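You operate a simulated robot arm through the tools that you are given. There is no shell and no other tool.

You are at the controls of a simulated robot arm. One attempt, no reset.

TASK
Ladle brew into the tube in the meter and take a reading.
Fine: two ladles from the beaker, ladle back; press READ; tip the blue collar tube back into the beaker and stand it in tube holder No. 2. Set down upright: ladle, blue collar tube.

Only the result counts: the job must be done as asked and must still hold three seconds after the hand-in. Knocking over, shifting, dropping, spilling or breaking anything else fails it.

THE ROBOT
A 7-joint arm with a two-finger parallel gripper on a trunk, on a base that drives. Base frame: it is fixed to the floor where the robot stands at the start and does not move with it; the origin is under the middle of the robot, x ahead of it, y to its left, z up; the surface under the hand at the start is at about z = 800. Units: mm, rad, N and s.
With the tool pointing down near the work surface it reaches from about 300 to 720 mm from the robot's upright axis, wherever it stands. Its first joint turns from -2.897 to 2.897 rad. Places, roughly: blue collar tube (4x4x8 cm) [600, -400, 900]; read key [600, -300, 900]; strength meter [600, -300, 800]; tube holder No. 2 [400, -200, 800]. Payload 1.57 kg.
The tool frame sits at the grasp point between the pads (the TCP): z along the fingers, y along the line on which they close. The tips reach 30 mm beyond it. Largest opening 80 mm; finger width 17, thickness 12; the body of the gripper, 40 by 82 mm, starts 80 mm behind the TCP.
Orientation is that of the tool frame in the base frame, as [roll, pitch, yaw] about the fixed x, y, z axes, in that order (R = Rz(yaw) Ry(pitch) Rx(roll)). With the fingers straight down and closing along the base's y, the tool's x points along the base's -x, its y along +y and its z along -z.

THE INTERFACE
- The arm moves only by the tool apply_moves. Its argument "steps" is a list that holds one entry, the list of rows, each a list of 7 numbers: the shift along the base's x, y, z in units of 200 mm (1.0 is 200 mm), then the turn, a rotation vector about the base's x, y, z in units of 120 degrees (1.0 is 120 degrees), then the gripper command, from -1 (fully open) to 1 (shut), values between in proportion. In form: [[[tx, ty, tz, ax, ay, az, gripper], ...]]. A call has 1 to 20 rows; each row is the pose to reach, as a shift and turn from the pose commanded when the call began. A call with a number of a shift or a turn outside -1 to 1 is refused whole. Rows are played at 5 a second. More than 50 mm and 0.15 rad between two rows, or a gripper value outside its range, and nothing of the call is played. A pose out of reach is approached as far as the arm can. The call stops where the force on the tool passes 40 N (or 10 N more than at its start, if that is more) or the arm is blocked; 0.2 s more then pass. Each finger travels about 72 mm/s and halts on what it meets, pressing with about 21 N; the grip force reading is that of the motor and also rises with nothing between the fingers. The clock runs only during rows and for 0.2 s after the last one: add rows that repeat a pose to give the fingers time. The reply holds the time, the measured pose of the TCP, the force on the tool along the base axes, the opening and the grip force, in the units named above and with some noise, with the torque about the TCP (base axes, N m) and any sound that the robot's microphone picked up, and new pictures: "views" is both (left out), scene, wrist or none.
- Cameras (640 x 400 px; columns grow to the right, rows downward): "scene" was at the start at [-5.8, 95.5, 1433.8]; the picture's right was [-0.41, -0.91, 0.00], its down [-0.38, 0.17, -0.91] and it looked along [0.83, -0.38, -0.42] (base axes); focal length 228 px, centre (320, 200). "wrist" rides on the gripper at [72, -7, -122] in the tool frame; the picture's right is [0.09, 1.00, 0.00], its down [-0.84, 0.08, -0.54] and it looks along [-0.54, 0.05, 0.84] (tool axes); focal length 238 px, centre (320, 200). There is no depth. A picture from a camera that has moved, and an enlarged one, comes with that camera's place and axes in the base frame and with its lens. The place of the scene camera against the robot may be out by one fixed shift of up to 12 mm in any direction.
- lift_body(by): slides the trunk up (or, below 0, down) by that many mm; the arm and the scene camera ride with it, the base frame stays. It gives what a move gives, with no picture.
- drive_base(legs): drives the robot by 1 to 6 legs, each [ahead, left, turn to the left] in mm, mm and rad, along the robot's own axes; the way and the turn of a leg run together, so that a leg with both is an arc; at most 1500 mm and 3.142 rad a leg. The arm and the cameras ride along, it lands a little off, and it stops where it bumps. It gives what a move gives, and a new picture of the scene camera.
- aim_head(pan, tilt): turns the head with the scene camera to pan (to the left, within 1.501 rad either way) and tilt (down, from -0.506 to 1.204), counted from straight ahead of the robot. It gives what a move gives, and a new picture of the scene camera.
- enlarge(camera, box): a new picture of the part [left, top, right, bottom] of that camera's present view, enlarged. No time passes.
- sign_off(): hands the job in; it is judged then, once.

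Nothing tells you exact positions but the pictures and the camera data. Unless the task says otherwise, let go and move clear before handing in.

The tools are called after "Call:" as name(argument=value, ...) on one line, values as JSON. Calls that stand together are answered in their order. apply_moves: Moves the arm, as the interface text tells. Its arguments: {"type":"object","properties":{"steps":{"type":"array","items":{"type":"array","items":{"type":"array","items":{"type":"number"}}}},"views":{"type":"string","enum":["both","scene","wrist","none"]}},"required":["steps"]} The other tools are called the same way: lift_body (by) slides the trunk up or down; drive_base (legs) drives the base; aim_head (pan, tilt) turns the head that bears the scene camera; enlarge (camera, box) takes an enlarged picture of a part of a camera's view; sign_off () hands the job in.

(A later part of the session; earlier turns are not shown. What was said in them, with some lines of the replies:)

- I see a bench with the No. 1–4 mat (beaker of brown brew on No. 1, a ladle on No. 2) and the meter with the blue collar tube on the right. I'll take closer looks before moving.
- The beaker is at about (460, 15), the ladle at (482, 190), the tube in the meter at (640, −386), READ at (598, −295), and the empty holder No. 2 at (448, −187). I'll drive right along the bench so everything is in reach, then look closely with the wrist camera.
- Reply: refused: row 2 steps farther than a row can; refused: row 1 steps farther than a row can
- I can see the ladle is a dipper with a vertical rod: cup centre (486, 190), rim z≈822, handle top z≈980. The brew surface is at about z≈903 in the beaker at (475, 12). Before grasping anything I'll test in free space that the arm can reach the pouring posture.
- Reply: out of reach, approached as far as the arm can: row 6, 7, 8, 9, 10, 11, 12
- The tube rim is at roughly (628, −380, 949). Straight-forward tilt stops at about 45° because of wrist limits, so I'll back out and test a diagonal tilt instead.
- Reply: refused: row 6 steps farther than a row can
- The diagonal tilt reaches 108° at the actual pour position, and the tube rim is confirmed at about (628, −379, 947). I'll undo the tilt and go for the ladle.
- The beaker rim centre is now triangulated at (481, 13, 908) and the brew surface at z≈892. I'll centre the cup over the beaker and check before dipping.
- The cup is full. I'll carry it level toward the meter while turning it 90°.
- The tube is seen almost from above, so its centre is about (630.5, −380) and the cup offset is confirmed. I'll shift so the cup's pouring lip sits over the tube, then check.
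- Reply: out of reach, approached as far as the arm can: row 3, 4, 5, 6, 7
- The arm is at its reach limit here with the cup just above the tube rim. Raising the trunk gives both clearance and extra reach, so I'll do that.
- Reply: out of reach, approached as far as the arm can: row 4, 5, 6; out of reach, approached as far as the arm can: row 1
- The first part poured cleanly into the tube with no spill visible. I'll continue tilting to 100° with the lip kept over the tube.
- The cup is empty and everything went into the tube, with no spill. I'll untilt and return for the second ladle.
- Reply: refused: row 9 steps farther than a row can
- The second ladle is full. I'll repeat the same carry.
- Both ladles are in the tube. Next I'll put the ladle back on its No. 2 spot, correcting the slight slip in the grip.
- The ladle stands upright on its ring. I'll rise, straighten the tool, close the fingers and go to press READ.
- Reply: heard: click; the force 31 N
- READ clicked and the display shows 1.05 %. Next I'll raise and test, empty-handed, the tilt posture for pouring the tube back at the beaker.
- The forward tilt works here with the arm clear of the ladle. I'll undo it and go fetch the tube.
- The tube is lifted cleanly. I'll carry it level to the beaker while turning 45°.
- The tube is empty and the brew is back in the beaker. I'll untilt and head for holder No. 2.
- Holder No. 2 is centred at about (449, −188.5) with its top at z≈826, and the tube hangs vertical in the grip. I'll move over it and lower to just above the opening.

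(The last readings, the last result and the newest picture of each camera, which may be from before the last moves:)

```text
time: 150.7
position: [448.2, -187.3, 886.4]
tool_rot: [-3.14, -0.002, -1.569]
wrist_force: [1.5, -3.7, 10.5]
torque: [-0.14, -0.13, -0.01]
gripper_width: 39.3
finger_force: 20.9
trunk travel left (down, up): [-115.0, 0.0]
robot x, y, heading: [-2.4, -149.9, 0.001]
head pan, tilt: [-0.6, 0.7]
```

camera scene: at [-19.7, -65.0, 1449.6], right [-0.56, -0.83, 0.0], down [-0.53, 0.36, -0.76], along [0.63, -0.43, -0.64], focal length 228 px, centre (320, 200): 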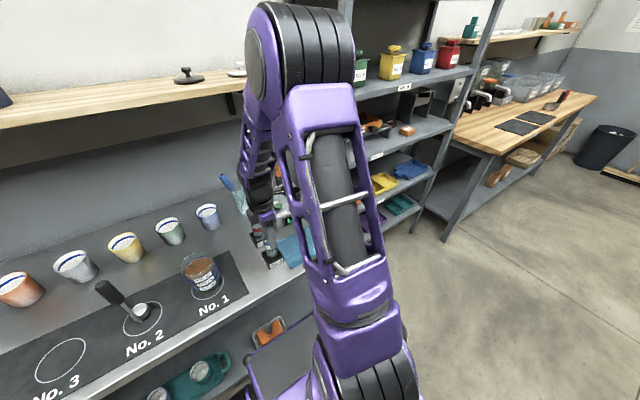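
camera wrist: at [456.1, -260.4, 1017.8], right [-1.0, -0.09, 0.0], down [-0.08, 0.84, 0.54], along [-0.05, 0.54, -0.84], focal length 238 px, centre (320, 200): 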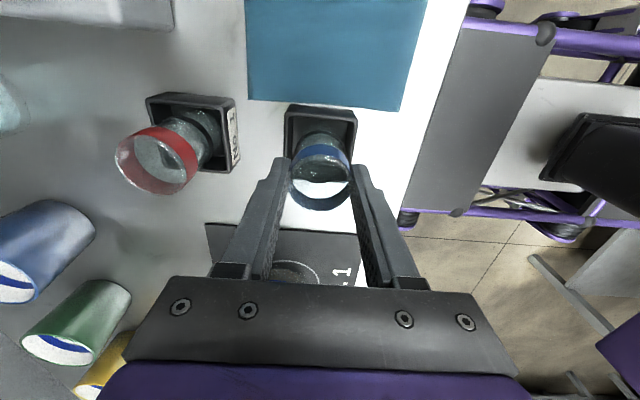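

Call:
apply_moves(steps=[[[0, 0, 0.004, 0, 0, 0, 1], [0, 0, 0.004, 0, 0, 0, 0.0], [0, 0, 0.004, 0, 0, 0, -0.05], [0, 0, 0.004, 0, 0, 0, -0.12], [0, 0, 0.004, 0, 0, 0, -0.3], [0, 0, 0.004, 0, 0, 0, -0.6], [0, 0, 0.004, 0, 0, 0, -0.6]]], views="both")

Call:
enlarge(camera="wrist", box=[240, 60, 400, 220])

Call:
enlarge(camera="scene", box=[200, 180, 330, 300])

```text
time: 152.3
position: [447.7, -187.0, 887.8]
tool_rot: [3.141, -0.002, -1.568]
wrist_force: [-0.1, -0.2, -0.4]
torque: [0.02, -0.02, 0.0]
gripper_width: 64.0
finger_force: 0.1
trunk travel left (down, up): [-115.0, 0.0]
robot x, y, heading: [0.7, -149.2, -0.0]
head pan, tilt: [-0.6, 0.7]
camera scene: at [-19.7, -65.0, 1449.6], right [-0.56, -0.83, 0.0], down [-0.53, 0.36, -0.76], along [0.63, -0.43, -0.64], focal length 228 px, centre (320, 200)
camera wrist: at [456.1, -260.1, 1010.4], right [-1.0, -0.09, 0.0], down [-0.08, 0.84, 0.54], along [-0.05, 0.54, -0.84], focal length 238 px, centre (320, 200)
```

scene: 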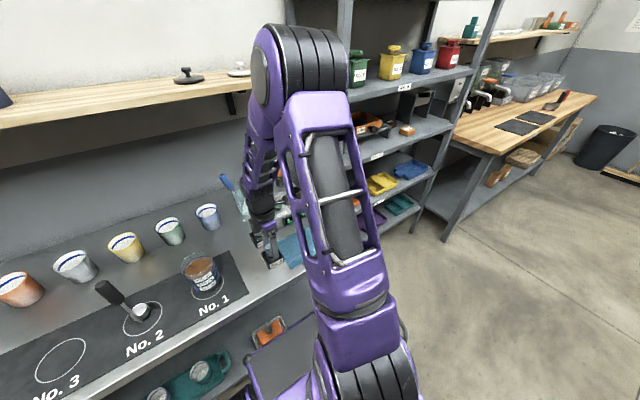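
wrist: 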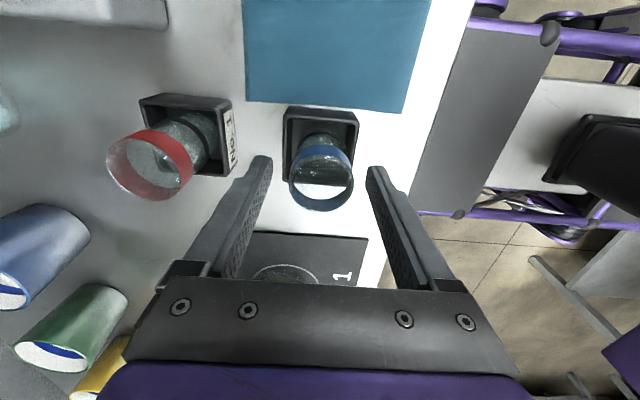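

```text
2.50 times, centred on (320, 140) of wrist
camera zoom: at [456.1, -260.1, 1010.4], right [-1.0, -0.09, 0.0], down [-0.08, 0.84, 0.54], along [-0.05, 0.54, -0.84], focal length 596 px, centre (320, 350)
```

zoom: 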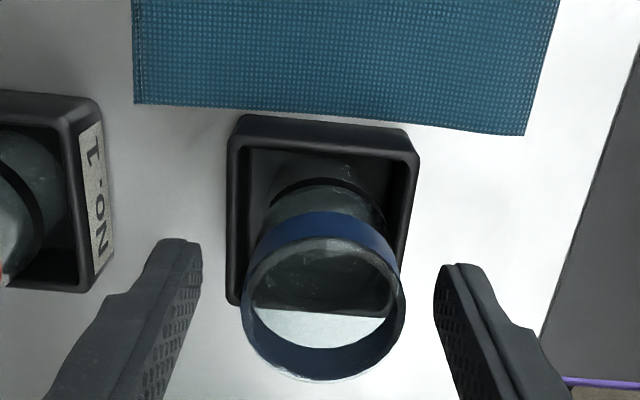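

```text
3.33 times, centred on (265, 240) of scene
camera zoom: at [-19.7, -65.0, 1449.6], right [-0.56, -0.83, 0.0], down [-0.53, 0.36, -0.76], along [0.63, -0.43, -0.64], focal length 761 px, centre (503, 67)
```

zoom: 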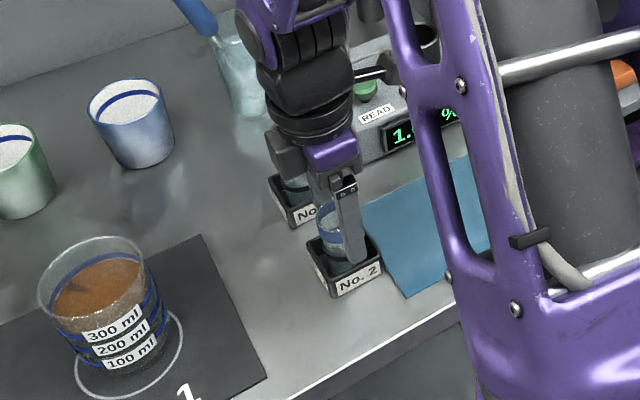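

The tube stands free in holder No. 2. I'll rise clear and inspect everything.

Call:
apply_moves(steps=[[[0, 0, 0.08, 0, 0, 0, -0.6], [0, 0, 0.25, 0, 0, 0, -0.6], [0, 0, 0.45, 0, 0, 0, -0.6], [0, 0, 0.65, 0, 0, 0, -0.6], [0, 0, 0.85, 0, 0, 0, -0.6], [0, 0, 1, 0, 0, 0, -0.6]]], views="both")

Call:
enlarge(camera="wrist", box=[200, 20, 400, 180])

Call:
apply_moves(steps=[[[-0.05, 0, 0.1, 0, 0, -0.06, -0.6], [-0.1, 0, 0.2, 0, 0, -0.12, -0.6], [-0.1, 0.1, 0.3, 0, 0, -0.18, -0.6], [-0.1, 0.2, 0.4, 0, 0, -0.24, -0.6], [-0.1, 0.3, 0.5, 0, 0, -0.3, -0.6], [-0.1, 0.4, 0.55, 0, 0, -0.36, -0.6], [-0.1, 0.5, 0.55, 0, 0, -0.42, -0.6], [-0.1, 0.6, 0.55, 0, 0, -0.48, -0.6], [-0.1, 0.7, 0.55, 0, 0, -0.54, -0.6], [-0.1, 0.8, 0.55, 0, 0, -0.6, -0.6], [-0.1, 0.9, 0.55, 0, 0, -0.66, -0.6], [-0.1, 1, 0.55, 0, 0, -0.75, -0.6]]], views="both")

```text
time: 153.7
position: [445.7, -189.9, 1086.4]
tool_rot: [3.141, -0.001, -1.569]
wrist_force: [0.0, -0.6, -0.9]
torque: [-0.01, 0.01, -0.02]
gripper_width: 64.0
finger_force: 0.1
trunk travel left (down, up): [-115.0, 0.0]
robot x, y, heading: [-2.6, -152.2, 0.009]
head pan, tilt: [-0.6, 0.7]
camera scene: at [-19.7, -65.0, 1449.5], right [-0.56, -0.83, 0.0], down [-0.53, 0.36, -0.76], along [0.63, -0.43, -0.64], focal length 228 px, centre (320, 200)
camera wrist: at [455.0, -261.6, 1209.3], right [-1.0, -0.09, 0.0], down [-0.08, 0.84, 0.54], along [-0.05, 0.54, -0.84], focal length 238 px, centre (320, 200)
```

scene: 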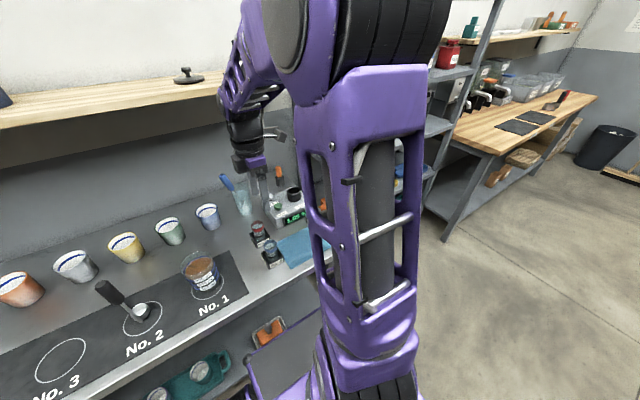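
wrist: 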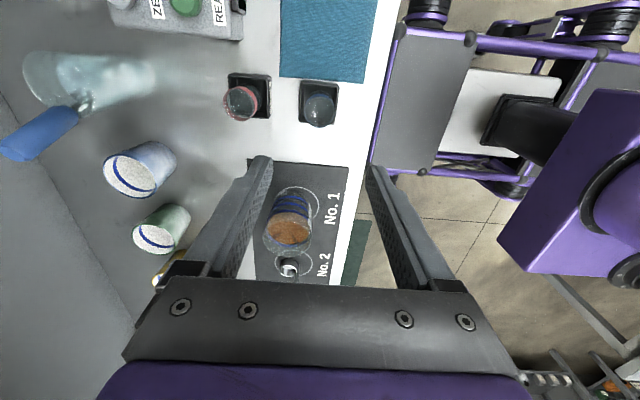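

```text
2.50 times, centred on (300, 100) of wrist
camera zoom: at [455.0, -261.6, 1209.3], right [-1.0, -0.09, 0.0], down [-0.08, 0.84, 0.54], along [-0.05, 0.54, -0.84], focal length 596 px, centre (370, 450)
```

zoom: 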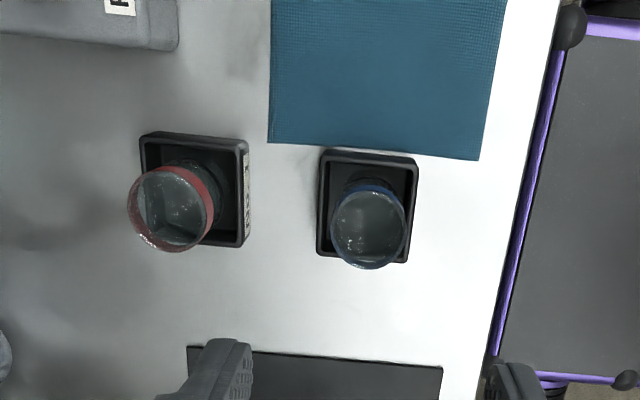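

```text
refused: row 12 steps farther than a row can; nothing moved
```

Call:
enlarge(camera="scene", box=[60, 150, 340, 330])

Call:
enlarge(camera="scene", box=[210, 160, 330, 280])

Call:
enlarge(camera="wrist", box=[80, 0, 400, 280])

```text
2.22 times, centred on (200, 240) of scene
camera zoom: at [-19.7, -65.0, 1449.5], right [-0.56, -0.83, 0.0], down [-0.53, 0.36, -0.76], along [0.63, -0.43, -0.64], focal length 508 px, centre (587, 111)
```

zoom: 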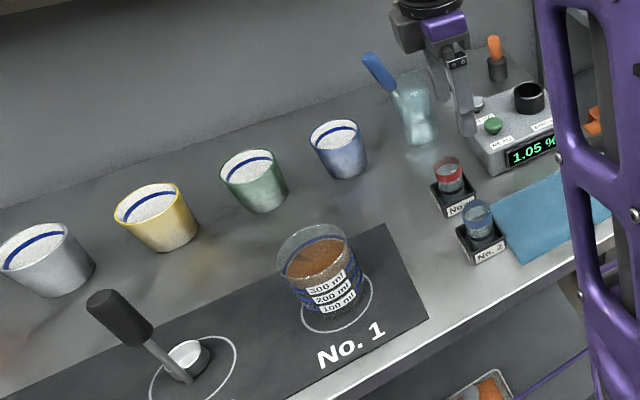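

```text
3.33 times, centred on (270, 220) of scene
camera zoom: at [-19.7, -65.0, 1449.5], right [-0.56, -0.83, 0.0], down [-0.53, 0.36, -0.76], along [0.63, -0.43, -0.64], focal length 761 px, centre (487, 133)
```

zoom: 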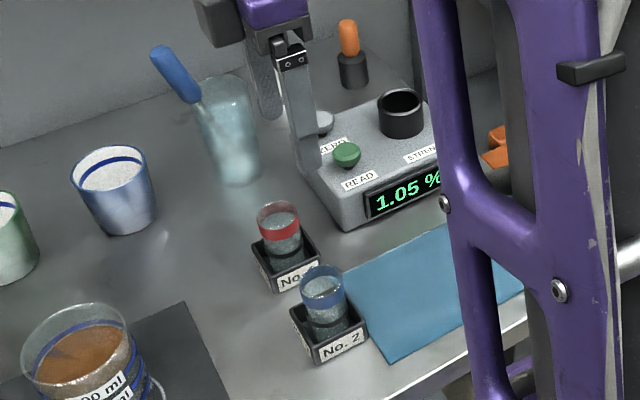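

```text
1.43 times, centred on (240, 140) of wrist
camera zoom: at [455.0, -261.6, 1209.3], right [-1.0, -0.09, 0.0], down [-0.08, 0.84, 0.54], along [-0.05, 0.54, -0.84], focal length 340 px, centre (434, 286)
```

zoom: 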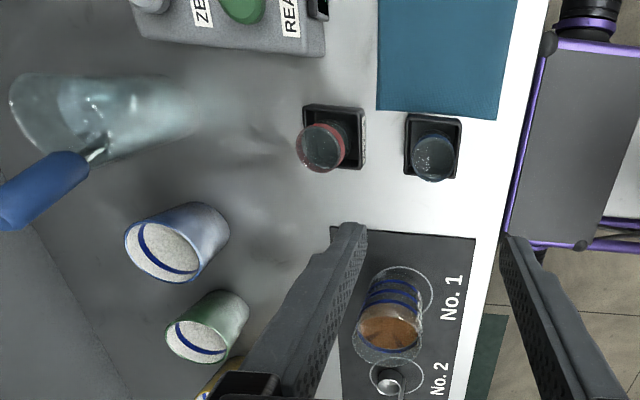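

The ladle is upright on its ring, the meter reads 1.05 %, the brew is back in the beaker, and the blue collar tube stands in holder No. 2. The gripper is clear, so I'm handing in.

Call:
sign_off()

```text
The job is handed in.
```

The job is handed in, and nothing had been knocked over or spilled in the last pictures I checked.

- **Ladling:** two full ladles went from the beaker into the tube in the meter. The ladle is back upright on ring No. 2, where it started.
- **Reading:** READ clicked when I pressed it, and the display shows 1.05 %. I did not press ZERO, since you didn't ask for it.
- **Tube:** I tipped the blue collar tube's brew back into the beaker. The tube looks empty and stands upright in holder No. 2.

I let go of everything and raised the gripper clear before handing in. I only saw that the job was accepted, not the verdict.
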